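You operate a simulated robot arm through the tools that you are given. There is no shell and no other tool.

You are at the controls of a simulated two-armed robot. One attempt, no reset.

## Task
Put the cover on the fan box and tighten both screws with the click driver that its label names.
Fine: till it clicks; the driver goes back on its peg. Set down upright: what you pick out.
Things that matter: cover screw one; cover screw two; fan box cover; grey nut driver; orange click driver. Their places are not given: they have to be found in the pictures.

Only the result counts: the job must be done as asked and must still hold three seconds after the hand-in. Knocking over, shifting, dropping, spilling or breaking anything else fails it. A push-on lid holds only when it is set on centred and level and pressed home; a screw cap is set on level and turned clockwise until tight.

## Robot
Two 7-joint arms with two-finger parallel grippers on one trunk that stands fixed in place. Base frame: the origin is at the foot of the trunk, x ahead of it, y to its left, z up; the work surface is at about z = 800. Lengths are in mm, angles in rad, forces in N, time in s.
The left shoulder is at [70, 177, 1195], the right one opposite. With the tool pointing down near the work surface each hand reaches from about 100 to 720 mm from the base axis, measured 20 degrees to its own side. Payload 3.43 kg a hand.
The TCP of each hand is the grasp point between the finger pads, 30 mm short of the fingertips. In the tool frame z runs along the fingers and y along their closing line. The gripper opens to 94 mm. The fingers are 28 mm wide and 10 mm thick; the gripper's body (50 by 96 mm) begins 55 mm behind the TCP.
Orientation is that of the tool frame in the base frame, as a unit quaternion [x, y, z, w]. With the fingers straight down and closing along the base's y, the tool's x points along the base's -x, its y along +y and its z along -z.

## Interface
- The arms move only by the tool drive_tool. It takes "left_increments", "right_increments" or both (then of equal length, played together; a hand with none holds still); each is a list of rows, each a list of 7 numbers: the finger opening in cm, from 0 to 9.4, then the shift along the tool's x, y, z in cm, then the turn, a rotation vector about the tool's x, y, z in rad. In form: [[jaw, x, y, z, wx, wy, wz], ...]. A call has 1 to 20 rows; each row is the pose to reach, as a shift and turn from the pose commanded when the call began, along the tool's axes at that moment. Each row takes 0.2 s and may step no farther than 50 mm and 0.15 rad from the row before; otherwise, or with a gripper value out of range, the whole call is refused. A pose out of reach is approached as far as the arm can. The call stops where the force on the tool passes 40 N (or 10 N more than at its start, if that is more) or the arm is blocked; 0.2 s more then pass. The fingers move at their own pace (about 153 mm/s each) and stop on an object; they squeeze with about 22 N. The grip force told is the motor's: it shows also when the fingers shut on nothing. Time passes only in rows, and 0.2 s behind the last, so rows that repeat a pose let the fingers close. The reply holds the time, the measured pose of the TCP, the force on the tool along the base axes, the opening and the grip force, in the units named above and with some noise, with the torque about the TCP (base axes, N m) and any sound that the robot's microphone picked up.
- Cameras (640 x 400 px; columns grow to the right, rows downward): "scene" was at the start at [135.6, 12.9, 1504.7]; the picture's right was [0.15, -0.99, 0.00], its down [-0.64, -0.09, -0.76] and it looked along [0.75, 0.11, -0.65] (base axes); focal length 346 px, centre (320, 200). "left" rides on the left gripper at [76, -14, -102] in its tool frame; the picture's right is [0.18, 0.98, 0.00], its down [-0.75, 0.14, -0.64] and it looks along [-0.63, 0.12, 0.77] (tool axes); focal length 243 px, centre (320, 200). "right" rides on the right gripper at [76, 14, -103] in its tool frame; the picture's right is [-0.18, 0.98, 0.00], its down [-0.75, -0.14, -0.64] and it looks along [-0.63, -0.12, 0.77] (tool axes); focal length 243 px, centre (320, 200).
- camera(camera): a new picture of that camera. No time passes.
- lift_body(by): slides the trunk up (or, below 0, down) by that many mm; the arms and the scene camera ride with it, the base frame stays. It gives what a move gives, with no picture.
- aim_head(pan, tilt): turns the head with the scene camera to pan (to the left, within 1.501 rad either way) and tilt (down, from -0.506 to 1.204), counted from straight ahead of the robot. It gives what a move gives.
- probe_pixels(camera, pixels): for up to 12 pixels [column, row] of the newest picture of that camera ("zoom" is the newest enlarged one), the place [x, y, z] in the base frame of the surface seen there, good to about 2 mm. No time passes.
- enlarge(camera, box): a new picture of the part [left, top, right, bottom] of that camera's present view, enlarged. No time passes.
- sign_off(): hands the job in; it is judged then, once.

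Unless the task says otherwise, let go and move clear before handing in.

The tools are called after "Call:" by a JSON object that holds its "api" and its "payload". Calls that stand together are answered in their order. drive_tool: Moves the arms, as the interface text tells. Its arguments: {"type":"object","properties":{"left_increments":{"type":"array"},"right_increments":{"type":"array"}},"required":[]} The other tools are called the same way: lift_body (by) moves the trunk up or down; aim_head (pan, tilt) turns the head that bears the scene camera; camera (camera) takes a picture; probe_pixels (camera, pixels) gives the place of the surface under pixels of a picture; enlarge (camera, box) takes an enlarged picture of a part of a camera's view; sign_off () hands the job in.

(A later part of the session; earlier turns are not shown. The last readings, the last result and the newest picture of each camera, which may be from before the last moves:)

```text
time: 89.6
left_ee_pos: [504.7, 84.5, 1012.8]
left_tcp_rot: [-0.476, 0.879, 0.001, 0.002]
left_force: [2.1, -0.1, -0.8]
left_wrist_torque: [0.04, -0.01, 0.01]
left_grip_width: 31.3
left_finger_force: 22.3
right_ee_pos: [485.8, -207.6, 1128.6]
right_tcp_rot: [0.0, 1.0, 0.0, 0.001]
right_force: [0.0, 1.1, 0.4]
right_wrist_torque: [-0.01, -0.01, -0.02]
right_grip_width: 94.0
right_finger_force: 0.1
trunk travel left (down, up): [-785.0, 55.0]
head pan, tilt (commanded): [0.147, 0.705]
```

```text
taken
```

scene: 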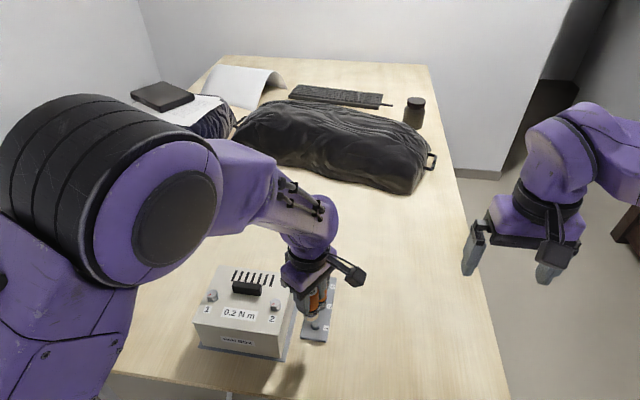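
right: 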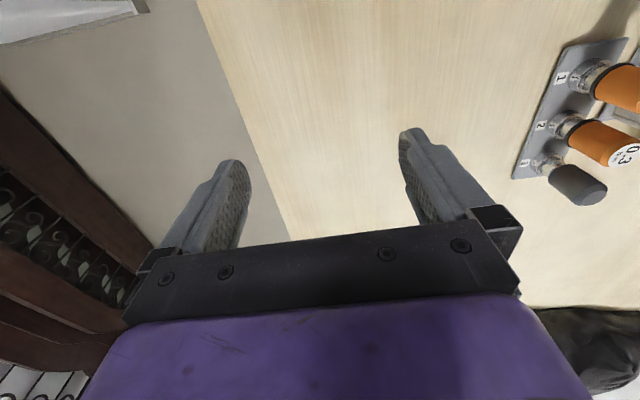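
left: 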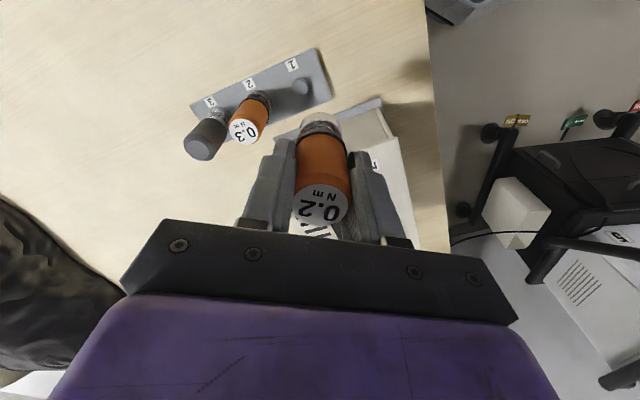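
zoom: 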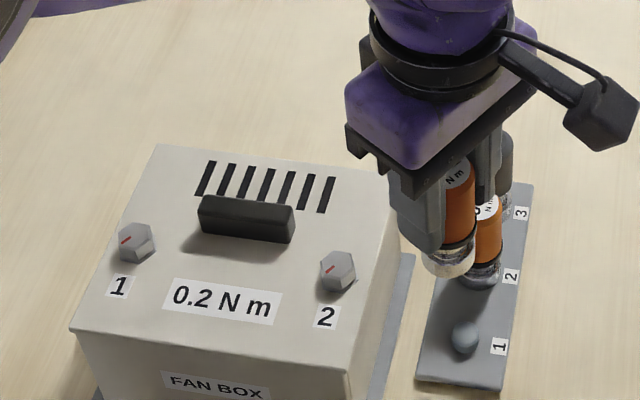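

The driver hangs vertical and clear; peg 1 is a short pin. Now precisely locating screw 2 and screw 1 heads.

Call:
{"api": "enlarge", "payload": {"camera": "scene", "box": [262, 292, 286, 318]}}

Call:
{"api": "probe_pixels", "payload": {"camera": "zoom", "pixels": [[320, 200], [280, 200], [360, 200], [320, 160], [320, 230], [250, 150], [400, 150], [320, 110], [280, 130], [370, 130], [240, 200], [400, 210]]}}

```text
15.38 times, centred on (274, 305) of scene
```

zoom: 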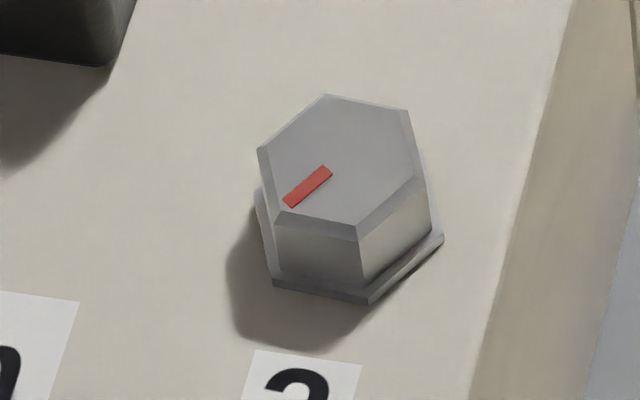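

```text
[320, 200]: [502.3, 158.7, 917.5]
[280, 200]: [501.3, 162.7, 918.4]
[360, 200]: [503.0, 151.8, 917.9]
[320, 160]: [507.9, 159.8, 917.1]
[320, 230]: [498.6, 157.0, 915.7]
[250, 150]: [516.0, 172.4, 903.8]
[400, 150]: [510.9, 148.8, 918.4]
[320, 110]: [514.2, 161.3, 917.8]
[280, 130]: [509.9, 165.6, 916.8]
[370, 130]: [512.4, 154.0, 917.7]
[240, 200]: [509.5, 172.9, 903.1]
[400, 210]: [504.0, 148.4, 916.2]
```

Screw 2's head centre is about (508.0, 157.0), top z 917.5, ~18 mm across flats. Checking the driver's centring in the grip via the left camera.

Call:
{"api": "enlarge", "payload": {"camera": "left", "box": [260, 100, 380, 250]}}

Call:
{"api": "enlarge", "payload": {"camera": "scene", "box": [285, 255, 335, 315]}}

```text
2.67 times, centred on (320, 175) of left
```

zoom: 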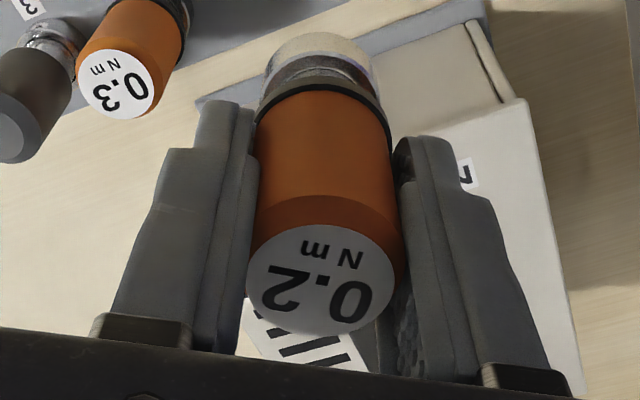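

```text
6.67 times, centred on (310, 285) of scene
```

zoom: 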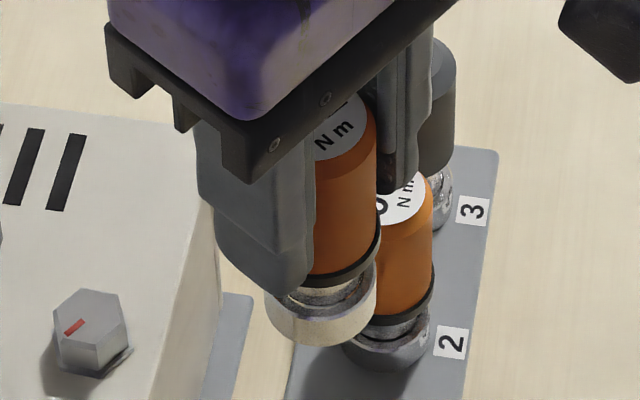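

Driver axis coincides with the TCP axis within ~1 mm; its socket rim is ~68 mm below the TCP. Moving over screw 2 at hover height.

Call:
{"api": "drive_tool", "payload": {"left_increments": [[2.2, -1.2, 0.7, 0, 0, 0, 0], [2.2, -2.6, 1.5, 0, 0, 0, 0], [2.2, -4.0, 2.35, 0, 0, 0, 0], [2.2, -5.3, 3.1, 0, 0, 0, 0], [2.2, -6.26, 3.68, 0, 0, 0, 0], [2.2, -6.26, 3.68, 0, 0, 0, 0]]}}

Call:
{"api": "drive_tool", "payload": {"left_increments": [[2.2, 0, 0, 0, 0, 0, -0.14], [2.2, 0, 0, 0, 0, 0, -0.28], [2.2, 0, 0, 0, 0, 0, -0.42], [2.2, 0, 0, 0, 0, 0, -0.56], [2.2, 0, 0, 0, 0, 0, -0.7], [2.2, 0, 0, 0, 0, 0, -0.84], [2.2, 0, 0, 0, 0, 0, -0.98], [2.2, 0, 0, 0, 0, 0, -0.98]]}}

Call:
{"api": "camera", "payload": {"camera": "scene"}}

```text
time: 91.0
left_ee_pos: [507.8, 157.8, 1012.1]
left_tcp_rot: [-0.477, 0.879, 0.002, 0.002]
left_force: [-0.3, -1.0, -0.7]
left_wrist_torque: [-0.01, 0.04, 0.0]
left_grip_width: 31.4
left_finger_force: 22.1
right_ee_pos: [485.9, -207.2, 1128.9]
right_tcp_rot: [0.0, 1.0, 0.001, 0.0]
right_force: [0.2, -0.2, 1.0]
right_wrist_torque: [0.0, 0.01, 0.01]
right_grip_width: 94.1
right_finger_force: 0.2
trunk travel left (down, up): [-785.0, 55.0]
head pan, tilt (commanded): [0.147, 0.705]
```

```text
time: 92.8
left_ee_pos: [511.1, 159.8, 1018.7]
left_tcp_rot: [0.84, -0.543, 0.01, 0.008]
left_force: [-0.3, -0.3, -1.5]
left_wrist_torque: [-0.02, 0.02, -0.02]
left_grip_width: 31.2
left_finger_force: 21.8
right_ee_pos: [486.6, -206.5, 1128.5]
right_tcp_rot: [0.0, 1.0, 0.001, 0.0]
right_force: [-0.1, 0.6, 0.7]
right_wrist_torque: [0.0, -0.01, -0.01]
right_grip_width: 94.0
right_finger_force: 0.0
trunk travel left (down, up): [-785.0, 55.0]
head pan, tilt (commanded): [0.147, 0.705]
```

```text
taken
```

scene: 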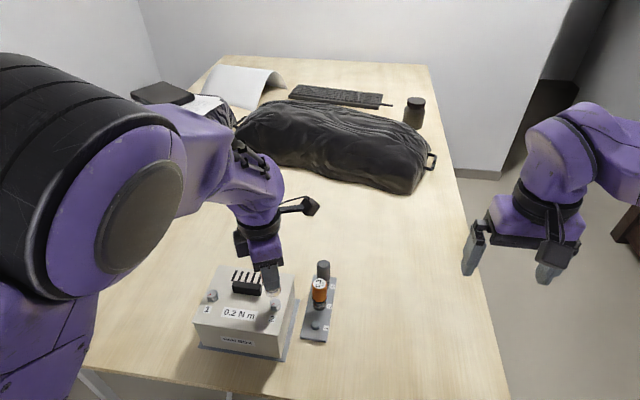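

At −2.0 rad the wrist begins to strain; backing off to about −1.6 rad.

Call:
{"api": "drive_tool", "payload": {"left_increments": [[2.2, 0, 0, 0, 0, 0, 0.14], [2.2, 0, 0, 0, 0, 0, 0.28], [2.2, 0, 0, 0, 0, 0, 0.4], [2.2, 0, 0, 0, 0, 0, 0.4]]}}

```text
time: 93.8
left_ee_pos: [508.4, 156.4, 1012.3]
left_tcp_rot: [0.708, -0.706, -0.001, -0.002]
left_force: [0.1, -0.2, -1.1]
left_wrist_torque: [0.01, 0.02, -0.01]
left_grip_width: 31.2
left_finger_force: 21.9
right_ee_pos: [485.9, -207.1, 1127.5]
right_tcp_rot: [0.0, 1.0, 0.001, 0.001]
right_force: [-0.3, -0.2, 0.7]
right_wrist_torque: [0.02, 0.02, -0.01]
right_grip_width: 93.9
right_finger_force: 0.0
trunk travel left (down, up): [-785.0, 55.0]
head pan, tilt (commanded): [0.147, 0.705]
```

At (508.4, 156.4, 1012), upright, yaw −1.57. Checking driver/screw alignment in the views.

Call:
{"api": "enlarge", "payload": {"camera": "scene", "box": [250, 250, 310, 325]}}

Call:
{"api": "camera", "payload": {"camera": "left"}}

Call:
{"api": "enlarge", "payload": {"camera": "left", "box": [260, 80, 380, 230]}}

```text
5.33 times, centred on (280, 288) of scene
```

zoom: 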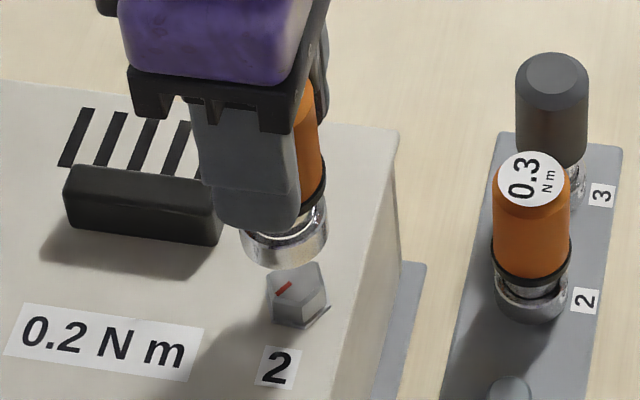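

```text
taken
```

left: 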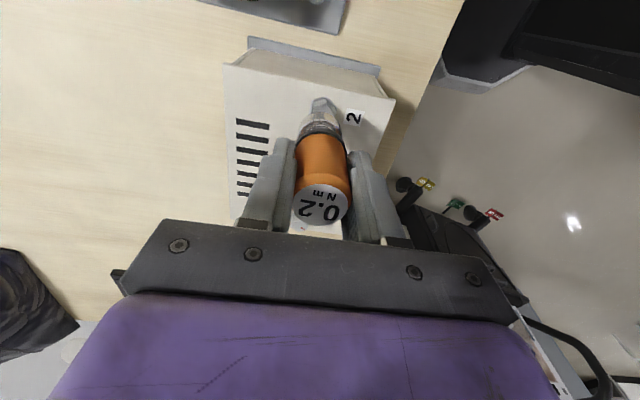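

```text
2.67 times, centred on (320, 155) of left
```

zoom: 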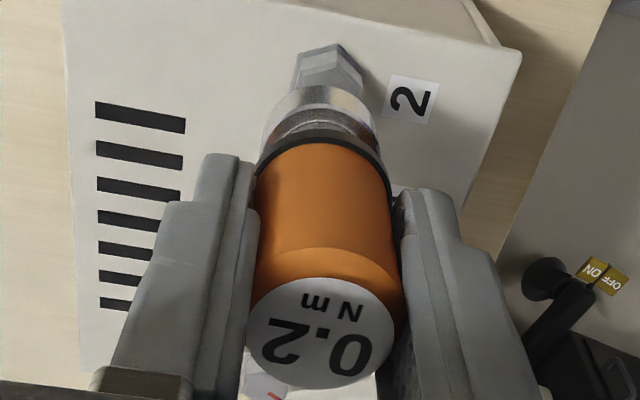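

In the scene zoom the socket ring centre (284) seems left of the screw head (298). Probing both.

Call:
{"api": "enlarge", "payload": {"camera": "scene", "box": [260, 282, 292, 312]}}

Call:
{"api": "probe_pixels", "payload": {"camera": "zoom", "pixels": [[250, 120], [290, 130], [330, 135], [370, 130], [410, 110], [430, 80], [230, 100], [340, 110], [340, 200], [400, 220], [350, 260], [380, 180]]}}

```text
13.33 times, centred on (276, 297) of scene
```

zoom: 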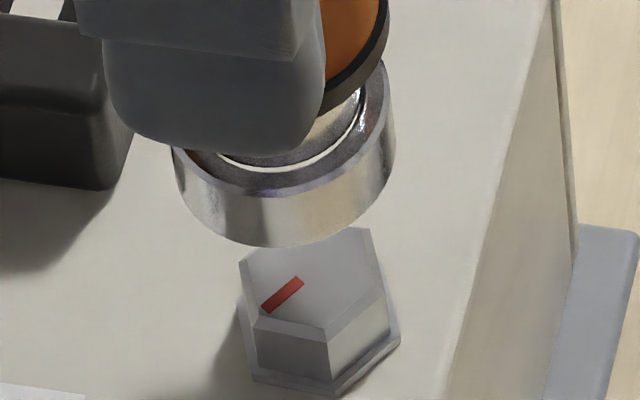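

```text
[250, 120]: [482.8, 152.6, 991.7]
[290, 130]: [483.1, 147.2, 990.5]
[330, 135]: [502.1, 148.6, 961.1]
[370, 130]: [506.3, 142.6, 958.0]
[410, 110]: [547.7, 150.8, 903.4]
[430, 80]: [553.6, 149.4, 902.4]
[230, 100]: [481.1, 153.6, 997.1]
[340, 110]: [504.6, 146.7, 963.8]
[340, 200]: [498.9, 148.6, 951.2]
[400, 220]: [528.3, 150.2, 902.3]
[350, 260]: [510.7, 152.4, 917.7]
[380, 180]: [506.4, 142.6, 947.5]
```

Call:
{"api": "probe_pixels", "payload": {"camera": "zoom", "pixels": [[182, 175], [195, 200], [215, 205], [240, 215], [265, 220], [284, 222], [305, 222], [330, 215], [355, 205], [375, 190], [388, 165], [300, 200]]}}

Call:
{"api": "probe_pixels", "payload": {"camera": "zoom", "pixels": [[250, 260], [290, 250], [330, 240], [365, 235], [375, 285], [325, 320], [258, 315], [310, 280], [340, 300], [280, 310], [245, 265], [380, 290]]}}

```text
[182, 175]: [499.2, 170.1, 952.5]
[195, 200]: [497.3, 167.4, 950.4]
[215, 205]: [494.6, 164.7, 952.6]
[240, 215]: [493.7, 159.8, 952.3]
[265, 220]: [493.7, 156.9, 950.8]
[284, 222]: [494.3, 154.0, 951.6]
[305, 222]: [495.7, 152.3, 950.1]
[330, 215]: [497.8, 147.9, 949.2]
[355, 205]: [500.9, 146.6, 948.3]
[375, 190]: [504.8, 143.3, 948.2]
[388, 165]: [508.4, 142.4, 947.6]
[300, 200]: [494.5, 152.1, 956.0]
```

```text
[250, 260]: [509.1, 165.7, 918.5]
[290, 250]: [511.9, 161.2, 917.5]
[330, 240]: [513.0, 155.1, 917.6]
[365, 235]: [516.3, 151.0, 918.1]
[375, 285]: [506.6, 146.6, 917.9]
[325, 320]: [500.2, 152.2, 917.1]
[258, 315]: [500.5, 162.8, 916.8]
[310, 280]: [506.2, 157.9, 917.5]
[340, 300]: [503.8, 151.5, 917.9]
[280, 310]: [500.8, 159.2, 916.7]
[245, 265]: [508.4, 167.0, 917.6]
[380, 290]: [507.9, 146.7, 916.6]
```

Fitting the ring points gives socket centre ≈ (509.4, 158.5); screw centre ≈ (508.3, 157.0). Shifting by (−1.1, −1.6) and lowering to just above the head.

Call:
{"api": "drive_tool", "payload": {"left_increments": [[2.2, 0.08, 0.06, 0.3, 0, 0, 0], [2.2, 0.16, 0.11, 1.0, 0, 0, 0], [2.2, 0.16, 0.11, 1.7, 0, 0, 0], [2.2, 0.16, 0.11, 2.2, 0, 0, 0], [2.2, 0.16, 0.11, 2.2, 0, 0, 0]]}}

Call:
{"api": "enlarge", "payload": {"camera": "scene", "box": [260, 282, 292, 312]}}

Call:
{"api": "probe_pixels", "payload": {"camera": "zoom", "pixels": [[190, 200], [200, 220], [215, 235], [240, 245], [265, 250], [284, 252], [305, 252], [330, 245], [355, 235], [375, 220], [388, 195], [395, 180]]}}

```text
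time: 95.0
left_ee_pos: [507.2, 158.0, 990.0]
left_tcp_rot: [0.708, -0.706, 0.0, -0.002]
left_force: [-0.6, -0.3, -0.8]
left_wrist_torque: [0.0, 0.0, 0.02]
left_grip_width: 30.9
left_finger_force: 22.3
right_ee_pos: [486.2, -206.9, 1127.6]
right_tcp_rot: [0.001, 1.0, 0.001, 0.001]
right_force: [0.5, -0.1, 0.1]
right_wrist_torque: [-0.02, 0.03, 0.0]
right_grip_width: 93.7
right_finger_force: 0.1
trunk travel left (down, up): [-785.0, 55.0]
head pan, tilt (commanded): [0.147, 0.705]
```

```text
13.33 times, centred on (276, 297) of scene
```

zoom: 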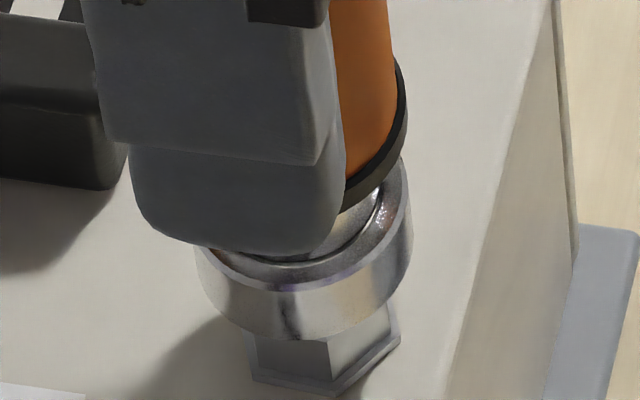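

```text
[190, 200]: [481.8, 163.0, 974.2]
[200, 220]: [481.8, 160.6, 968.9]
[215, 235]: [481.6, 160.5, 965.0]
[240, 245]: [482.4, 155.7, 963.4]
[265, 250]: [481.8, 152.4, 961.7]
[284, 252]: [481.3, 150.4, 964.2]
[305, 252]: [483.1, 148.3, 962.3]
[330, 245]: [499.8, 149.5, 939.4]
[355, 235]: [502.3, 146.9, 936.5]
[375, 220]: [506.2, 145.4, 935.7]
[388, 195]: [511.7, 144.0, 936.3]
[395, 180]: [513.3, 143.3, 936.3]
```

Call:
{"api": "probe_pixels", "payload": {"camera": "zoom", "pixels": [[202, 275], [210, 290], [230, 305], [255, 315], [280, 320], [303, 322], [325, 320], [350, 310], [375, 295], [395, 270], [405, 240], [290, 300]]}}

Call:
{"api": "enlarge", "payload": {"camera": "left", "box": [260, 80, 380, 230]}}

```text
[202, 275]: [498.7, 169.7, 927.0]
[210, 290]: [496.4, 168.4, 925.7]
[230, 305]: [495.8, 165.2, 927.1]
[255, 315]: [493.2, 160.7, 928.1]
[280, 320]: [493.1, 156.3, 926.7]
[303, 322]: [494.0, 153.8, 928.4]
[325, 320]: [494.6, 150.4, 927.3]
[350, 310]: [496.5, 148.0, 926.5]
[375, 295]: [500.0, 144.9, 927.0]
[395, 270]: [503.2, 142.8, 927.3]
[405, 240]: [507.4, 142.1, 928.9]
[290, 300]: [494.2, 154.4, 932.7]
```

```text
2.67 times, centred on (320, 155) of left
```

zoom: 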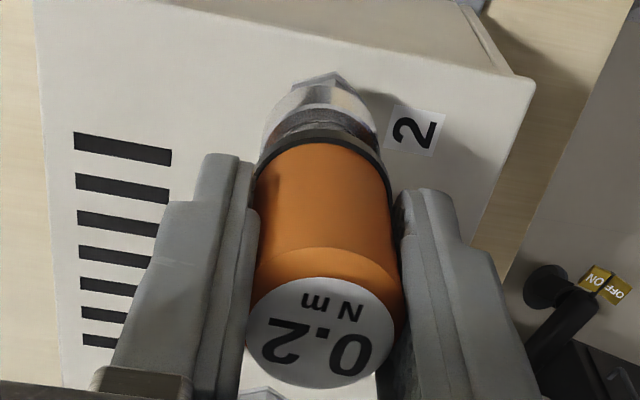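

Socket is now within ~1 mm of the screw. Shifting −0.8 mm in y and lowering 8 mm gently to feel the engagement.

Call:
{"api": "drive_tool", "payload": {"left_increments": [[2.2, 0.08, 0, 0.1, 0, 0, 0], [2.2, 0.08, 0, 0.3, 0, 0, 0], [2.2, 0.08, 0, 0.45, 0, 0, 0], [2.2, 0.08, 0, 0.6, 0, 0, 0], [2.2, 0.08, 0, 0.7, 0, 0, 0], [2.2, 0.08, 0, 0.8, 0, 0, 0], [2.2, 0.08, 0, 0.8, 0, 0, 0]]}}

Call:
{"api": "enlarge", "payload": {"camera": "scene", "box": [260, 282, 292, 312]}}

```text
time: 96.6
left_ee_pos: [508.0, 155.9, 983.7]
left_tcp_rot: [0.708, -0.706, 0.0, -0.002]
left_force: [-0.2, -0.1, -1.9]
left_wrist_torque: [-0.03, 0.0, 0.01]
left_grip_width: 31.2
left_finger_force: 21.6
right_ee_pos: [485.6, -207.0, 1127.8]
right_tcp_rot: [-0.001, 1.0, 0.001, 0.001]
right_force: [-0.4, -0.1, 0.2]
right_wrist_torque: [-0.01, -0.01, 0.0]
right_grip_width: 94.0
right_finger_force: 0.1
trunk travel left (down, up): [-785.0, 55.0]
head pan, tilt (commanded): [0.147, 0.705]
```

```text
13.33 times, centred on (276, 297) of scene
```

zoom: 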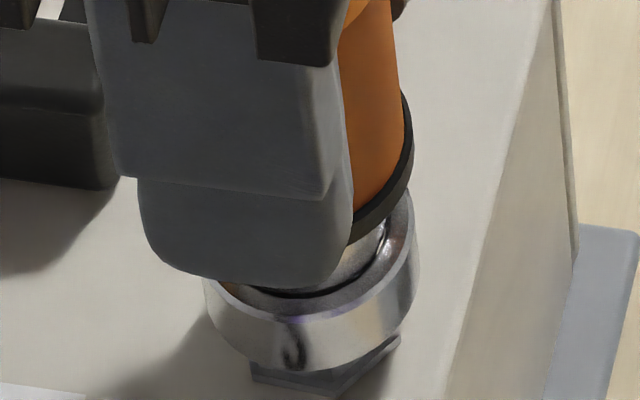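

The socket is sliding over the head with no force yet. Continuing down in 1 mm steps.

Call:
{"api": "drive_tool", "payload": {"left_increments": [[2.2, 0, 0, 0.1, 0, 0, 0], [2.2, 0, 0, 0.2, 0, 0, 0], [2.2, 0, 0, 0.3, 0, 0, 0], [2.2, 0, 0, 0.4, 0, 0, 0], [2.2, 0, 0, 0.5, 0, 0, 0], [2.2, 0, 0, 0.6, 0, 0, 0], [2.2, 0, 0, 0.6, 0, 0, 0]]}}

Call:
{"api": "enlarge", "payload": {"camera": "scene", "box": [260, 282, 292, 312]}}

```text
time: 98.2
left_ee_pos: [507.3, 156.8, 978.2]
left_tcp_rot: [0.708, -0.706, -0.001, -0.002]
left_force: [0.6, 0.7, -1.3]
left_wrist_torque: [0.0, -0.02, 0.01]
left_grip_width: 31.1
left_finger_force: 21.9
right_ee_pos: [484.4, -206.1, 1128.5]
right_tcp_rot: [0.0, 1.0, 0.001, 0.001]
right_force: [0.1, -0.1, 0.3]
right_wrist_torque: [-0.01, -0.02, 0.03]
right_grip_width: 93.9
right_finger_force: 0.1
trunk travel left (down, up): [-785.0, 55.0]
head pan, tilt (commanded): [0.147, 0.705]
```

```text
13.33 times, centred on (276, 297) of scene
```

zoom: 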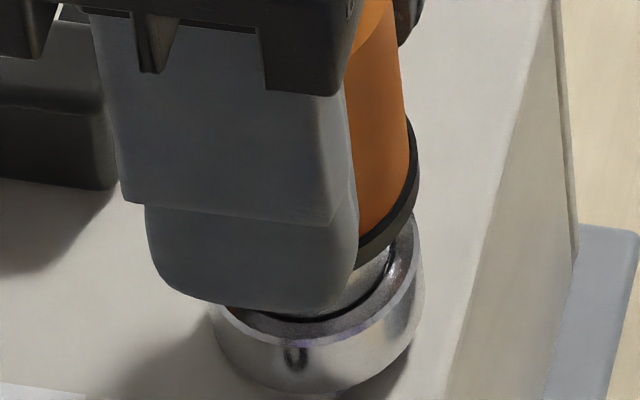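

The socket now covers the head nearly to the plate. Lowering a few more mm until light contact.

Call:
{"api": "drive_tool", "payload": {"left_increments": [[2.2, 0, 0, 0.1, 0, 0, 0], [2.2, 0, 0, 0.2, 0, 0, 0], [2.2, 0, 0, 0.3, 0, 0, 0], [2.2, 0, 0, 0.3, 0, 0, 0]]}}

```text
time: 99.2
left_ee_pos: [507.5, 156.1, 972.9]
left_tcp_rot: [0.708, -0.707, -0.001, -0.002]
left_force: [-0.1, 0.6, -1.5]
left_wrist_torque: [0.03, 0.01, -0.01]
left_grip_width: 31.4
left_finger_force: 22.1
right_ee_pos: [485.1, -206.9, 1128.8]
right_tcp_rot: [0.0, 1.0, 0.0, 0.001]
right_force: [-0.3, -0.3, 0.0]
right_wrist_torque: [0.0, 0.01, 0.0]
right_grip_width: 93.9
right_finger_force: 0.1
trunk travel left (down, up): [-785.0, 55.0]
head pan, tilt (commanded): [0.147, 0.705]
```

Call:
{"api": "drive_tool", "payload": {"left_increments": [[2.2, 0, 0, 0.1, 0, 0, 0], [2.2, 0, 0, 0.2, 0, 0, 0], [2.2, 0, 0, 0.2, 0, 0, 0]]}}

Call:
{"api": "enlarge", "payload": {"camera": "scene", "box": [260, 282, 292, 312]}}

```text
time: 100.0
left_ee_pos: [508.7, 156.4, 972.9]
left_tcp_rot: [0.708, -0.706, 0.001, -0.002]
left_force: [1.5, 0.9, 12.1]
left_wrist_torque: [-0.03, 0.01, 0.01]
left_grip_width: 31.2
left_finger_force: 22.1
right_ee_pos: [484.0, -206.7, 1130.3]
right_tcp_rot: [0.0, 1.0, 0.001, 0.001]
right_force: [0.3, 0.3, 1.0]
right_wrist_torque: [0.02, 0.01, 0.02]
right_grip_width: 94.1
right_finger_force: 0.0
trunk travel left (down, up): [-785.0, 55.0]
head pan, tilt (commanded): [0.147, 0.705]
```

```text
13.33 times, centred on (276, 297) of scene
```

zoom: 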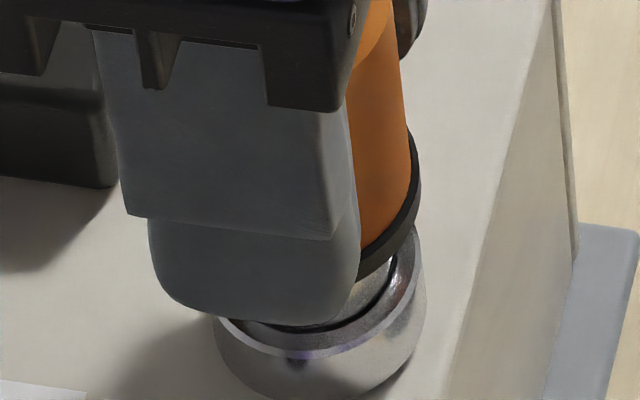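

Solid contact (12 N) with the socket fully over the head. Beginning the clockwise turn in small steps, watching torque and sounds.

Call:
{"api": "drive_tool", "payload": {"left_increments": [[2.2, 0, 0, 0, 0, 0, 0.1], [2.2, 0, 0, 0, 0, 0, 0.2], [2.2, 0, 0, 0, 0, 0, 0.3], [2.2, 0, 0, 0, 0, 0, 0.4], [2.2, 0, 0, 0, 0, 0, 0.5], [2.2, 0, 0, 0, 0, 0, 0.6]]}}

```text
time: 101.4
left_ee_pos: [507.1, 155.0, 972.9]
left_tcp_rot: [-0.468, 0.884, 0.002, 0.003]
left_force: [5.2, -0.6, 18.7]
left_wrist_torque: [0.02, -0.14, -0.01]
left_grip_width: 30.9
left_finger_force: 21.3
right_ee_pos: [484.5, -207.0, 1130.4]
right_tcp_rot: [0.0, 1.0, 0.0, 0.001]
right_force: [-0.8, -0.8, 0.6]
right_wrist_torque: [-0.02, 0.02, -0.04]
right_grip_width: 94.0
right_finger_force: 0.0
trunk travel left (down, up): [-785.0, 55.0]
head pan, tilt (commanded): [0.147, 0.705]
```

No torque yet after 0.6 rad; downward force rose to 19 N. Relieving 1 mm and continuing clockwise.

Call:
{"api": "drive_tool", "payload": {"left_increments": [[2.2, 0, 0, -0.1, 0, 0, 0], [2.2, 0, 0, -0.1, 0, 0, 0.12], [2.2, 0, 0, -0.1, 0, 0, 0.24], [2.2, 0, 0, -0.1, 0, 0, 0.36], [2.2, 0, 0, -0.1, 0, 0, 0.48], [2.2, 0, 0, -0.1, 0, 0, 0.6], [2.2, 0, 0, -0.1, 0, 0, 0.72]]}}

```text
time: 103.0
left_ee_pos: [508.5, 156.0, 972.8]
left_tcp_rot: [-0.126, 0.992, 0.002, 0.0]
left_force: [-0.7, -1.2, 0.9]
left_wrist_torque: [-0.07, 0.06, -0.01]
left_grip_width: 31.0
left_finger_force: 21.8
right_ee_pos: [484.6, -207.7, 1129.1]
right_tcp_rot: [0.0, 1.0, 0.001, 0.002]
right_force: [0.6, 0.3, -0.7]
right_wrist_torque: [0.0, -0.01, 0.04]
right_grip_width: 94.2
right_finger_force: 0.0
trunk travel left (down, up): [-785.0, 55.0]
head pan, tilt (commanded): [0.147, 0.705]
```

Yaw is now −0.25, torque still ≈0, presumably a free-running screw. Continuing clockwise with slight downward pressure.

Call:
{"api": "drive_tool", "payload": {"left_increments": [[2.2, 0, 0, 0.05, 0, 0, 0.12], [2.2, 0, 0, 0.05, 0, 0, 0.24], [2.2, 0, 0, 0.05, 0, 0, 0.36], [2.2, 0, 0, 0.05, 0, 0, 0.48], [2.2, 0, 0, 0.05, 0, 0, 0.6], [2.2, 0, 0, 0.05, 0, 0, 0.72], [2.2, 0, 0, 0.05, 0, 0, 0.84], [2.2, 0, 0, 0.05, 0, 0, 0.96]]}}

Call:
{"api": "enlarge", "payload": {"camera": "scene", "box": [250, 250, 310, 325]}}

```text
time: 104.8
left_ee_pos: [507.2, 156.8, 972.5]
left_tcp_rot: [0.346, 0.938, 0.003, 0.001]
left_force: [1.1, -0.2, 4.8]
left_wrist_torque: [-0.06, 0.0, 0.0]
left_grip_width: 30.9
left_finger_force: 21.9
right_ee_pos: [486.1, -206.9, 1128.9]
right_tcp_rot: [0.001, 1.0, 0.001, 0.001]
right_force: [-0.9, -0.7, 0.5]
right_wrist_torque: [0.0, -0.02, -0.05]
right_grip_width: 94.1
right_finger_force: 0.1
trunk travel left (down, up): [-785.0, 55.0]
head pan, tilt (commanded): [0.147, 0.705]
```

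```text
5.33 times, centred on (280, 288) of scene
```

zoom: 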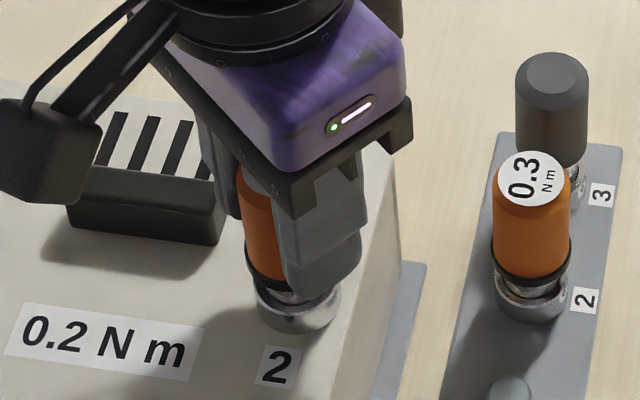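

Turned 2.3 rad so far with no torque; driver looks upright. Continuing.

Call:
{"api": "drive_tool", "payload": {"left_increments": [[2.2, 0, 0, 0.03, 0, 0, 0.12], [2.2, 0, 0, 0.03, 0, 0, 0.24], [2.2, 0, 0, 0.03, 0, 0, 0.36], [2.2, 0, 0, 0.03, 0, 0, 0.48], [2.2, 0, 0, 0.03, 0, 0, 0.6], [2.2, 0, 0, 0.03, 0, 0, 0.72], [2.2, 0, 0, 0.03, 0, 0, 0.84], [2.2, 0, 0, 0.03, 0, 0, 0.96]]}}

Call:
{"api": "drive_tool", "payload": {"left_increments": [[2.2, 0, 0, 0.03, 0, 0, 0.12], [2.2, 0, 0, 0.03, 0, 0, 0.24], [2.2, 0, 0, 0.03, 0, 0, 0.36], [2.2, 0, 0, 0.03, 0, 0, 0.48], [2.2, 0, 0, 0.03, 0, 0, 0.6], [2.2, 0, 0, 0.03, 0, 0, 0.72], [2.2, 0, 0, 0.03, 0, 0, 0.84], [2.2, 0, 0, 0.03, 0, 0, 0.96]]}}

```text
time: 106.6
left_ee_pos: [505.6, 156.2, 973.4]
left_tcp_rot: [0.74, 0.672, 0.003, 0.001]
left_force: [2.2, -1.3, 9.4]
left_wrist_torque: [-0.07, -0.03, 0.1]
left_grip_width: 31.3
left_finger_force: 22.4
right_ee_pos: [485.0, -207.8, 1129.1]
right_tcp_rot: [0.001, 1.0, 0.001, 0.001]
right_force: [0.3, 0.0, -0.4]
right_wrist_torque: [0.04, 0.01, 0.02]
right_grip_width: 94.1
right_finger_force: 0.1
trunk travel left (down, up): [-785.0, 55.0]
head pan, tilt (commanded): [0.147, 0.705]
```

```text
time: 108.4
left_ee_pos: [507.6, 155.5, 972.5]
left_tcp_rot: [0.967, 0.254, 0.002, -0.002]
left_force: [1.2, 0.4, 13.5]
left_wrist_torque: [-0.04, -0.06, 0.16]
left_grip_width: 31.1
left_finger_force: 21.8
right_ee_pos: [483.0, -207.0, 1129.2]
right_tcp_rot: [0.0, 1.0, 0.002, 0.001]
right_force: [0.1, 0.5, 0.2]
right_wrist_torque: [-0.01, -0.01, 0.02]
right_grip_width: 93.9
right_finger_force: 0.0
trunk travel left (down, up): [-785.0, 55.0]
head pan, tilt (commanded): [0.147, 0.705]
```

Reaction torque is building: 0.10 then 0.16 N·m. Turning on in small steps toward the 0.2 N·m click.

Call:
{"api": "drive_tool", "payload": {"left_increments": [[2.2, 0, 0, 0, 0, 0, 0.05], [2.2, 0, 0, 0, 0, 0, 0.1], [2.2, 0, 0, 0, 0, 0, 0.15]]}}

```text
time: 109.2
left_ee_pos: [505.6, 155.1, 971.5]
left_tcp_rot: [0.983, 0.181, 0.002, -0.002]
left_force: [0.9, -0.1, 12.0]
left_wrist_torque: [-0.03, -0.07, 0.22]
left_grip_width: 31.1
left_finger_force: 22.2
right_ee_pos: [485.2, -206.5, 1129.4]
right_tcp_rot: [0.0, 1.0, 0.001, 0.001]
right_force: [-0.5, 0.4, 0.0]
right_wrist_torque: [0.02, 0.0, -0.01]
right_grip_width: 93.8
right_finger_force: 0.1
trunk travel left (down, up): [-785.0, 55.0]
head pan, tilt (commanded): [0.147, 0.705]
```

Torque ≈0.22, no click reported yet. A little further.

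Call:
{"api": "drive_tool", "payload": {"left_increments": [[2.2, 0, 0, 0, 0, 0, 0.04], [2.2, 0, 0, 0, 0, 0, 0.08]]}}

```text
time: 109.8
left_ee_pos: [505.6, 155.5, 972.4]
left_tcp_rot: [0.99, 0.143, 0.003, -0.002]
left_force: [-0.7, 0.6, 12.8]
left_wrist_torque: [0.02, -0.03, 0.13]
left_grip_width: 31.1
left_finger_force: 21.8
right_ee_pos: [484.9, -206.6, 1129.4]
right_tcp_rot: [0.0, 1.0, 0.001, 0.001]
right_force: [0.6, -0.5, -1.1]
right_wrist_torque: [0.02, 0.0, -0.01]
right_grip_width: 94.0
right_finger_force: 0.1
trunk travel left (down, up): [-785.0, 55.0]
head pan, tilt (commanded): [0.147, 0.705]
```

Torque 0.13 now, no click reported. Continuing carefully and watching the wrist's pose for its limit.

Call:
{"api": "drive_tool", "payload": {"left_increments": [[2.2, 0, 0, 0, 0, 0, 0.06], [2.2, 0, 0, 0, 0, 0, 0.12]]}}

```text
time: 110.4
left_ee_pos: [505.8, 155.8, 971.4]
left_tcp_rot: [0.997, 0.082, 0.002, -0.002]
left_force: [-1.0, 0.4, 12.4]
left_wrist_torque: [-0.04, 0.0, 0.24]
left_grip_width: 31.2
left_finger_force: 21.6
right_ee_pos: [484.7, -207.9, 1129.8]
right_tcp_rot: [0.0, 1.0, 0.001, 0.002]
right_force: [0.5, -0.5, 0.1]
right_wrist_torque: [-0.01, -0.04, 0.01]
right_grip_width: 94.0
right_finger_force: 0.1
trunk travel left (down, up): [-785.0, 55.0]
head pan, tilt (commanded): [0.147, 0.705]
```

Call:
{"api": "drive_tool", "payload": {"left_increments": [[2.2, 0, 0, 0, 0, 0, 0.06], [2.2, 0, 0, 0, 0, 0, 0.12]]}}

```text
time: 111.0
left_ee_pos: [505.0, 156.4, 972.1]
left_tcp_rot: [1.0, 0.022, 0.002, -0.002]
left_force: [0.9, -0.1, 10.8]
left_wrist_torque: [-0.04, -0.06, 0.14]
left_grip_width: 31.1
left_finger_force: 22.2
right_ee_pos: [484.1, -208.0, 1129.6]
right_tcp_rot: [0.0, 1.0, 0.0, 0.001]
right_force: [-0.2, 1.1, 0.9]
right_wrist_torque: [0.0, 0.04, 0.0]
right_grip_width: 94.1
right_finger_force: 0.1
trunk travel left (down, up): [-785.0, 55.0]
head pan, tilt (commanded): [0.147, 0.705]
```

Yaw 3.1 rad, torque fluctuating 0.13–0.24 with no click reported. Checking whether the driver is slipping in the fingers by the label's orientation.

Call:
{"api": "camera", "payload": {"camera": "left"}}

Call:
{"api": "enlarge", "payload": {"camera": "left", "box": [260, 80, 380, 250]}}

Call:
{"api": "camera", "payload": {"camera": "scene"}}

```text
taken
```

left: 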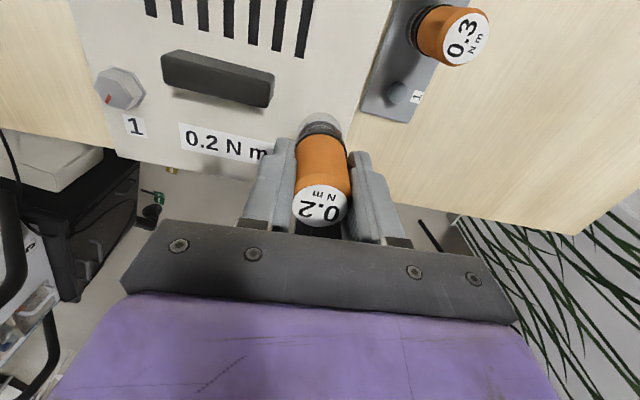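

```text
2.35 times, centred on (320, 165) of left
```

zoom: 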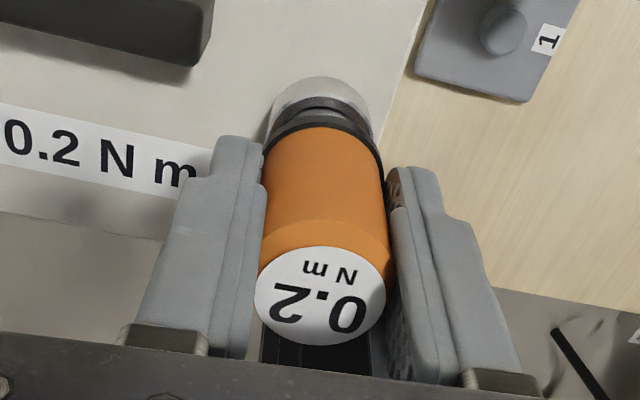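

```text
taken
```

scene: 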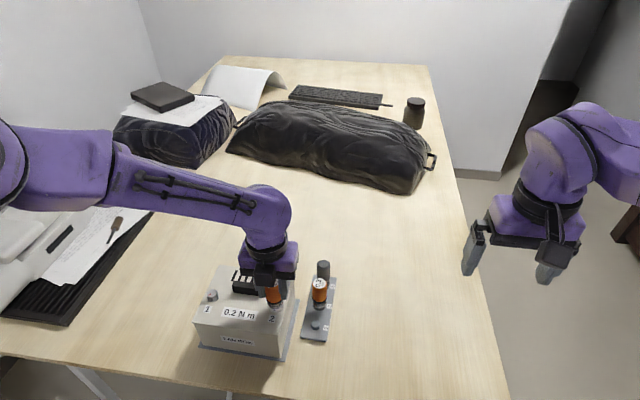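

The label hasn't rotated in the grip, so the driver is turning with the hand. Continuing clockwise a little more.

Call:
{"api": "drive_tool", "payload": {"left_increments": [[2.2, 0, 0, 0, 0, 0, 0.08], [2.2, 0, 0, 0, 0, 0, 0.16], [2.2, 0, 0, 0, 0, 0, 0.24]]}}

```text
time: 111.8
left_ee_pos: [507.0, 155.4, 971.8]
left_tcp_rot: [0.995, -0.097, 0.001, -0.002]
left_force: [0.4, 0.9, 10.7]
left_wrist_torque: [-0.02, -0.05, 0.24]
left_grip_width: 31.2
left_finger_force: 22.3
right_ee_pos: [485.3, -206.5, 1129.6]
right_tcp_rot: [-0.001, 1.0, 0.001, 0.001]
right_force: [0.0, 0.0, 0.2]
right_wrist_torque: [0.0, 0.0, 0.01]
right_grip_width: 94.2
right_finger_force: 0.1
trunk travel left (down, up): [-785.0, 55.0]
head pan, tilt (commanded): [0.147, 0.705]
```

Call:
{"api": "drive_tool", "payload": {"left_increments": [[2.2, 0, 0, 0, 0, 0, 0.08], [2.2, 0, 0, 0, 0, 0, 0.16], [2.2, 0, 0, 0, 0, 0, 0.24], [2.2, 0, 0, 0, 0, 0, 0.32]]}}

```text
time: 112.8
left_ee_pos: [506.5, 156.2, 971.6]
left_tcp_rot: [0.967, -0.255, 0.001, -0.003]
left_force: [0.6, 1.0, 9.7]
left_wrist_torque: [0.03, -0.09, 0.08]
left_grip_width: 31.3
left_finger_force: 22.1
right_ee_pos: [485.4, -206.0, 1130.5]
right_tcp_rot: [0.0, 1.0, 0.001, 0.0]
right_force: [0.6, -0.4, -0.9]
right_wrist_torque: [0.0, -0.02, 0.03]
right_grip_width: 93.9
right_finger_force: 0.0
trunk travel left (down, up): [-785.0, 55.0]
head pan, tilt (commanded): [0.147, 0.705]
```

Torque dropped to 0.08 with still no click, so I need to see whether the screw is really turning. Lifting the driver off to look at the red mark.

Call:
{"api": "drive_tool", "payload": {"left_increments": [[2.2, 0, 0, -0.5, 0, 0, 0], [2.2, 0, 0, -1.2, 0, 0, 0], [2.2, 0, 0, -2.2, 0, 0, 0], [2.2, 0, 0, -3.5, 0, 0, 0], [2.2, 0, 0, -4.5, 0, 0, 0], [2.2, 0, 0, -4.5, 0, 0, 0]]}}

Call:
{"api": "enlarge", "payload": {"camera": "scene", "box": [262, 292, 286, 318]}}

Call:
{"api": "enlarge", "payload": {"camera": "scene", "box": [180, 240, 345, 360]}}

```text
time: 114.2
left_ee_pos: [507.1, 156.2, 1017.3]
left_tcp_rot: [0.967, -0.254, 0.001, -0.002]
left_force: [-0.4, 1.1, -1.8]
left_wrist_torque: [-0.04, 0.01, -0.01]
left_grip_width: 31.3
left_finger_force: 21.8
right_ee_pos: [485.4, -206.3, 1129.5]
right_tcp_rot: [0.0, 1.0, 0.001, 0.0]
right_force: [-0.7, 0.3, -0.4]
right_wrist_torque: [0.0, -0.01, 0.0]
right_grip_width: 94.1
right_finger_force: 0.1
trunk travel left (down, up): [-785.0, 55.0]
head pan, tilt (commanded): [0.147, 0.705]
```

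```text
15.38 times, centred on (274, 305) of scene
```

zoom: 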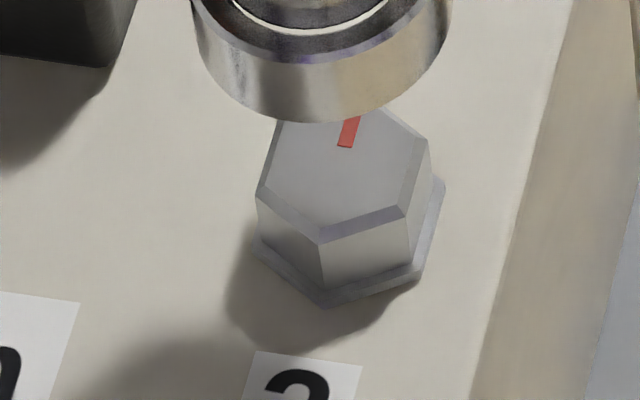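

```text
3.33 times, centred on (262, 300) of scene
```

zoom: 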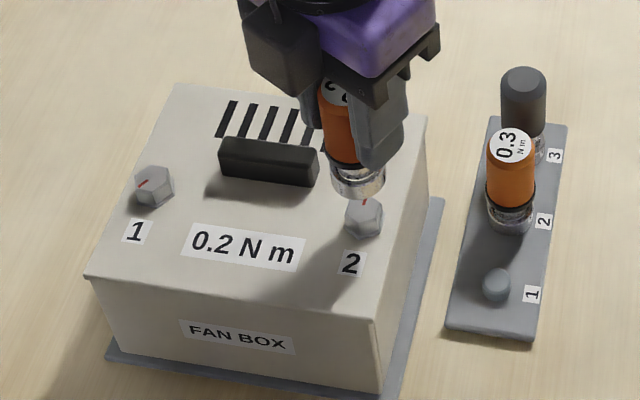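

The red mark did turn (from about 137° to about 0°), so the screw rotates with the driver. Comparing head heights of screw 2 and untouched screw 1.

Call:
{"api": "enlarge", "payload": {"camera": "scene", "box": [262, 292, 286, 318]}}

Call:
{"api": "probe_pixels", "payload": {"camera": "zoom", "pixels": [[340, 170], [320, 190], [360, 190], [300, 170], [390, 170], [330, 210], [370, 150], [345, 140], [350, 122], [280, 160], [400, 140], [320, 150]]}}

Call:
{"api": "enlarge", "payload": {"camera": "scene", "box": [200, 282, 224, 308]}}

Call:
{"api": "probe_pixels", "payload": {"camera": "zoom", "pixels": [[320, 200], [300, 180], [340, 180], [300, 150], [360, 150], [340, 210], [280, 200], [320, 160], [350, 170], [310, 130], [330, 230], [370, 200]]}}

```text
15.38 times, centred on (274, 305) of scene
```

zoom: 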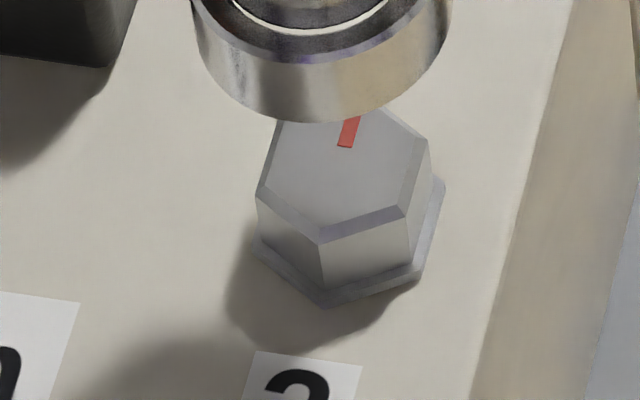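

```text
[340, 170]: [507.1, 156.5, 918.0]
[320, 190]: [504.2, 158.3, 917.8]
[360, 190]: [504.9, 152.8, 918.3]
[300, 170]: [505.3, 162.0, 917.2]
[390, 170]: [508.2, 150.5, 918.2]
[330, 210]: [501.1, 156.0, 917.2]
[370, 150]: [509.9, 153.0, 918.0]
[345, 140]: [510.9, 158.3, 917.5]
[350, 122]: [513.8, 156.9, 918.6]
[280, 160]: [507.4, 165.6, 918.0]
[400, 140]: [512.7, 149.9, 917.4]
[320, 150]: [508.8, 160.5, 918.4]
```

```text
15.38 times, centred on (212, 295) of scene
```

zoom: 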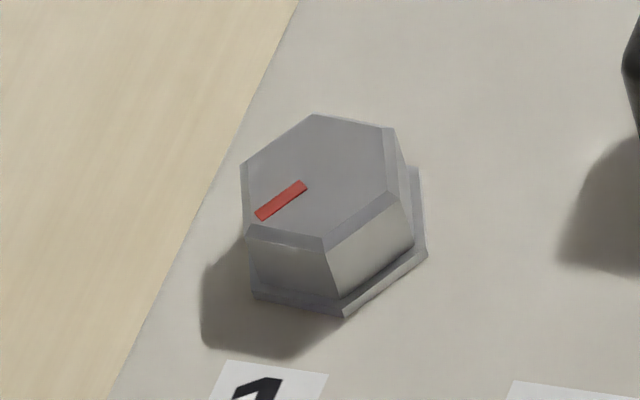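

```text
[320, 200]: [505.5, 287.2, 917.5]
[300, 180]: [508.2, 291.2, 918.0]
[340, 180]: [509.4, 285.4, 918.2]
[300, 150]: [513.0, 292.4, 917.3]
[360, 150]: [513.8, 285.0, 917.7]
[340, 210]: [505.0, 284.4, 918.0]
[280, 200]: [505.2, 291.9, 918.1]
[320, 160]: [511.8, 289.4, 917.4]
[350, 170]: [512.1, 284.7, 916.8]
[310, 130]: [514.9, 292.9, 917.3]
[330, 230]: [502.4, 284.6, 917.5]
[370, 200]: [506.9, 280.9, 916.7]
```

Heights are equal (~917.7), so progress shows only in rotation: the mark moved ~150° while the driver turned ~300°. I'll rewind the wrist in the air and make another clockwise sweep with steady pressure from the start.

Call:
{"api": "drive_tool", "payload": {"left_increments": [[2.2, 0, 0, 0, 0, 0, -0.145], [2.2, 0, 0, 0, 0, 0, -0.29], [2.2, 0, 0, 0, 0, 0, -0.435], [2.2, 0, 0, 0, 0, 0, -0.58], [2.2, 0, 0, 0, 0, 0, -0.725], [2.2, 0, 0, 0, 0, 0, -0.87], [2.2, 0, 0, 0, 0, 0, -1.015], [2.2, 0, 0, 0, 0, 0, -1.16], [2.2, 0, 0, 0, 0, 0, -1.305], [2.2, 0, 0, 0, 0, 0, -1.45], [2.2, 0, 0, 0, 0, 0, -1.595], [2.2, 0, 0, 0, 0, 0, -1.74], [2.2, 0, 0, 0, 0, 0, -1.885], [2.2, 0, 0, 0, 0, 0, -2.03], [2.2, 0, 0, 0, 0, 0, -2.175], [2.2, 0, 0, 0, 0, 0, -2.32], [2.2, 0, 0, 0, 0, 0, -2.465], [2.2, 0, 0, 0, 0, 0, -2.6]]}}

Call:
{"api": "drive_tool", "payload": {"left_increments": [[2.2, 0, 0, 0, 0, 0, -0.145], [2.2, 0, 0, 0, 0, 0, -0.29], [2.2, 0, 0, 0, 0, 0, -0.435], [2.2, 0, 0, 0, 0, 0, -0.58], [2.2, 0, 0, 0, 0, 0, -0.725], [2.2, 0, 0, 0, 0, 0, -0.87], [2.2, 0, 0, 0, 0, 0, -1.015], [2.2, 0, 0, 0, 0, 0, -1.16], [2.2, 0, 0, 0, 0, 0, -1.305], [2.2, 0, 0, 0, 0, 0, -1.45], [2.2, 0, 0, 0, 0, 0, -1.595], [2.2, 0, 0, 0, 0, 0, -1.74], [2.2, 0, 0, 0, 0, 0, -1.885], [2.2, 0, 0, 0, 0, 0, -2.03], [2.2, 0, 0, 0, 0, 0, -2.175], [2.2, 0, 0, 0, 0, 0, -2.32], [2.2, 0, 0, 0, 0, 0, -2.465], [2.2, 0, 0, 0, 0, 0, -2.56], [2.2, 0, 0, 0, 0, 0, -2.56]]}}

Call:
{"api": "enlarge", "payload": {"camera": "scene", "box": [250, 262, 300, 318]}}

```text
time: 118.0
left_ee_pos: [506.8, 156.3, 1014.8]
left_tcp_rot: [0.503, 0.865, 0.001, 0.0]
left_force: [-0.4, -0.3, -1.7]
left_wrist_torque: [-0.03, -0.02, 0.01]
left_grip_width: 31.2
left_finger_force: 21.7
right_ee_pos: [485.9, -206.0, 1129.0]
right_tcp_rot: [0.001, 1.0, 0.001, 0.001]
right_force: [0.0, 0.0, -1.0]
right_wrist_torque: [-0.01, 0.0, -0.01]
right_grip_width: 93.6
right_finger_force: 0.0
trunk travel left (down, up): [-785.0, 55.0]
head pan, tilt (commanded): [0.147, 0.705]
```

```text
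time: 122.0
left_ee_pos: [508.4, 157.2, 1019.0]
left_tcp_rot: [-0.686, 0.728, -0.002, 0.0]
left_force: [-0.7, 0.3, -1.3]
left_wrist_torque: [0.01, -0.04, 0.0]
left_grip_width: 31.6
left_finger_force: 21.7
right_ee_pos: [485.5, -205.9, 1129.1]
right_tcp_rot: [0.0, 1.0, 0.0, 0.0]
right_force: [-0.6, 0.1, 0.1]
right_wrist_torque: [0.03, 0.01, 0.0]
right_grip_width: 94.0
right_finger_force: 0.1
trunk travel left (down, up): [-785.0, 55.0]
head pan, tilt (commanded): [0.147, 0.705]
```

```text
7.14 times, centred on (275, 290) of scene
```

zoom: 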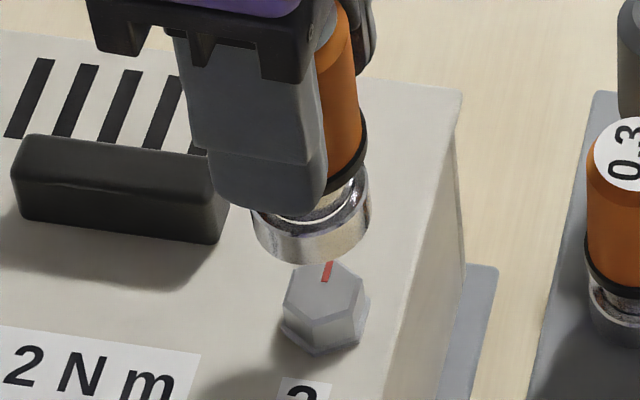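

Yaw −1.51, mark at ~0°. Lowering the socket back over screw 2.

Call:
{"api": "drive_tool", "payload": {"left_increments": [[2.2, 0, 0, 1.0, 0, 0, 0], [2.2, 0, 0, 2.0, 0, 0, 0], [2.2, 0, 0, 2.6, 0, 0, 0], [2.2, 0, 0, 3.0, 0, 0, 0], [2.2, 0, 0, 3.4, 0, 0, 0], [2.2, 0, 0, 3.8, 0, 0, 0], [2.2, 0, 0, 4.1, 0, 0, 0], [2.2, 0, 0, 4.3, 0, 0, 0], [2.2, 0, 0, 4.5, 0, 0, 0], [2.2, 0, 0, 4.5, 0, 0, 0]]}}

```text
time: 124.2
left_ee_pos: [507.2, 156.3, 972.9]
left_tcp_rot: [-0.683, 0.73, 0.001, 0.003]
left_force: [1.7, 2.8, 10.1]
left_wrist_torque: [0.0, -0.08, 0.0]
left_grip_width: 31.2
left_finger_force: 22.5
right_ee_pos: [485.6, -208.4, 1129.0]
right_tcp_rot: [0.0, 1.0, 0.002, 0.001]
right_force: [0.7, 0.1, -0.6]
right_wrist_torque: [0.03, 0.01, 0.0]
right_grip_width: 93.8
right_finger_force: 0.0
trunk travel left (down, up): [-785.0, 55.0]
head pan, tilt (commanded): [0.147, 0.705]
```

Seated again at 10 N. Turning clockwise in 0.3-rad portions, watching torque.

Call:
{"api": "drive_tool", "payload": {"left_increments": [[2.2, 0, 0, 0, 0, 0, 0.1], [2.2, 0, 0, 0, 0, 0, 0.2], [2.2, 0, 0, 0, 0, 0, 0.3]]}}

Call:
{"api": "drive_tool", "payload": {"left_increments": [[2.2, 0, 0, 0, 0, 0, 0.1], [2.2, 0, 0, 0, 0, 0, 0.2], [2.2, 0, 0, 0, 0, 0, 0.3]]}}

Call:
{"api": "drive_tool", "payload": {"left_increments": [[2.2, 0, 0, 0, 0, 0, 0.1], [2.2, 0, 0, 0, 0, 0, 0.2], [2.2, 0, 0, 0, 0, 0, 0.3]]}}

```text
time: 125.0
left_ee_pos: [507.0, 154.7, 971.6]
left_tcp_rot: [-0.566, 0.824, 0.0, 0.004]
left_force: [2.7, -0.4, 13.9]
left_wrist_torque: [-0.03, -0.07, 0.18]
left_grip_width: 31.1
left_finger_force: 21.4
right_ee_pos: [484.7, -206.7, 1129.8]
right_tcp_rot: [0.001, 1.0, 0.001, 0.001]
right_force: [-0.5, -0.9, -0.5]
right_wrist_torque: [0.01, 0.0, 0.01]
right_grip_width: 94.0
right_finger_force: 0.1
trunk travel left (down, up): [-785.0, 55.0]
head pan, tilt (commanded): [0.147, 0.705]
```

```text
time: 125.8
left_ee_pos: [505.9, 156.3, 971.3]
left_tcp_rot: [-0.436, 0.9, 0.001, 0.002]
left_force: [1.3, 0.1, 13.6]
left_wrist_torque: [-0.06, -0.03, 0.21]
left_grip_width: 31.1
left_finger_force: 21.8
right_ee_pos: [483.6, -207.1, 1129.9]
right_tcp_rot: [0.0, 1.0, 0.0, 0.001]
right_force: [0.5, 0.6, 0.2]
right_wrist_torque: [0.01, 0.03, 0.01]
right_grip_width: 93.9
right_finger_force: 0.1
trunk travel left (down, up): [-785.0, 55.0]
head pan, tilt (commanded): [0.147, 0.705]
```

```text
time: 126.6
left_ee_pos: [506.0, 154.8, 972.8]
left_tcp_rot: [-0.297, 0.955, 0.002, 0.003]
left_force: [-0.1, -1.0, 10.7]
left_wrist_torque: [-0.02, 0.03, 0.1]
left_grip_width: 31.4
left_finger_force: 21.8
right_ee_pos: [485.1, -207.0, 1130.0]
right_tcp_rot: [0.0, 1.0, 0.001, 0.002]
right_force: [0.0, -0.8, -0.5]
right_wrist_torque: [-0.03, 0.0, 0.03]
right_grip_width: 93.9
right_finger_force: 0.1
trunk travel left (down, up): [-785.0, 55.0]
head pan, tilt (commanded): [0.147, 0.705]
```

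Resistance (0.1–0.2 N·m) appears right from the start now. Lifting to see if the mark moved with this 0.9 rad.

Call:
{"api": "drive_tool", "payload": {"left_increments": [[2.2, 0, 0, -0.5, 0, 0, 0], [2.2, 0, 0, -1.5, 0, 0, 0], [2.2, 0, 0, -3.0, 0, 0, 0], [2.2, 0, 0, -4.5, 0, 0, 0], [2.2, 0, 0, -4.5, 0, 0, 0]]}}

Call:
{"api": "enlarge", "payload": {"camera": "scene", "box": [262, 292, 286, 318]}}

```text
time: 127.8
left_ee_pos: [507.7, 154.9, 1017.1]
left_tcp_rot: [-0.298, 0.955, 0.001, 0.002]
left_force: [1.0, -0.3, -1.3]
left_wrist_torque: [0.02, 0.02, -0.01]
left_grip_width: 31.0
left_finger_force: 21.7
right_ee_pos: [486.2, -206.2, 1129.0]
right_tcp_rot: [-0.001, 1.0, 0.0, 0.001]
right_force: [0.8, 0.4, -0.1]
right_wrist_torque: [0.0, -0.02, -0.01]
right_grip_width: 94.0
right_finger_force: 0.1
trunk travel left (down, up): [-785.0, 55.0]
head pan, tilt (commanded): [0.147, 0.705]
```

```text
15.38 times, centred on (274, 305) of scene
```

zoom: 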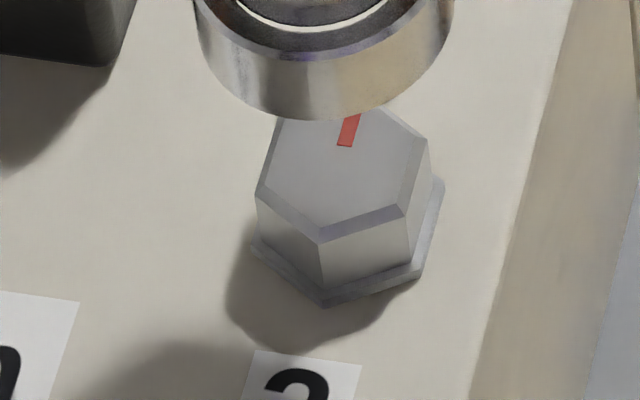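

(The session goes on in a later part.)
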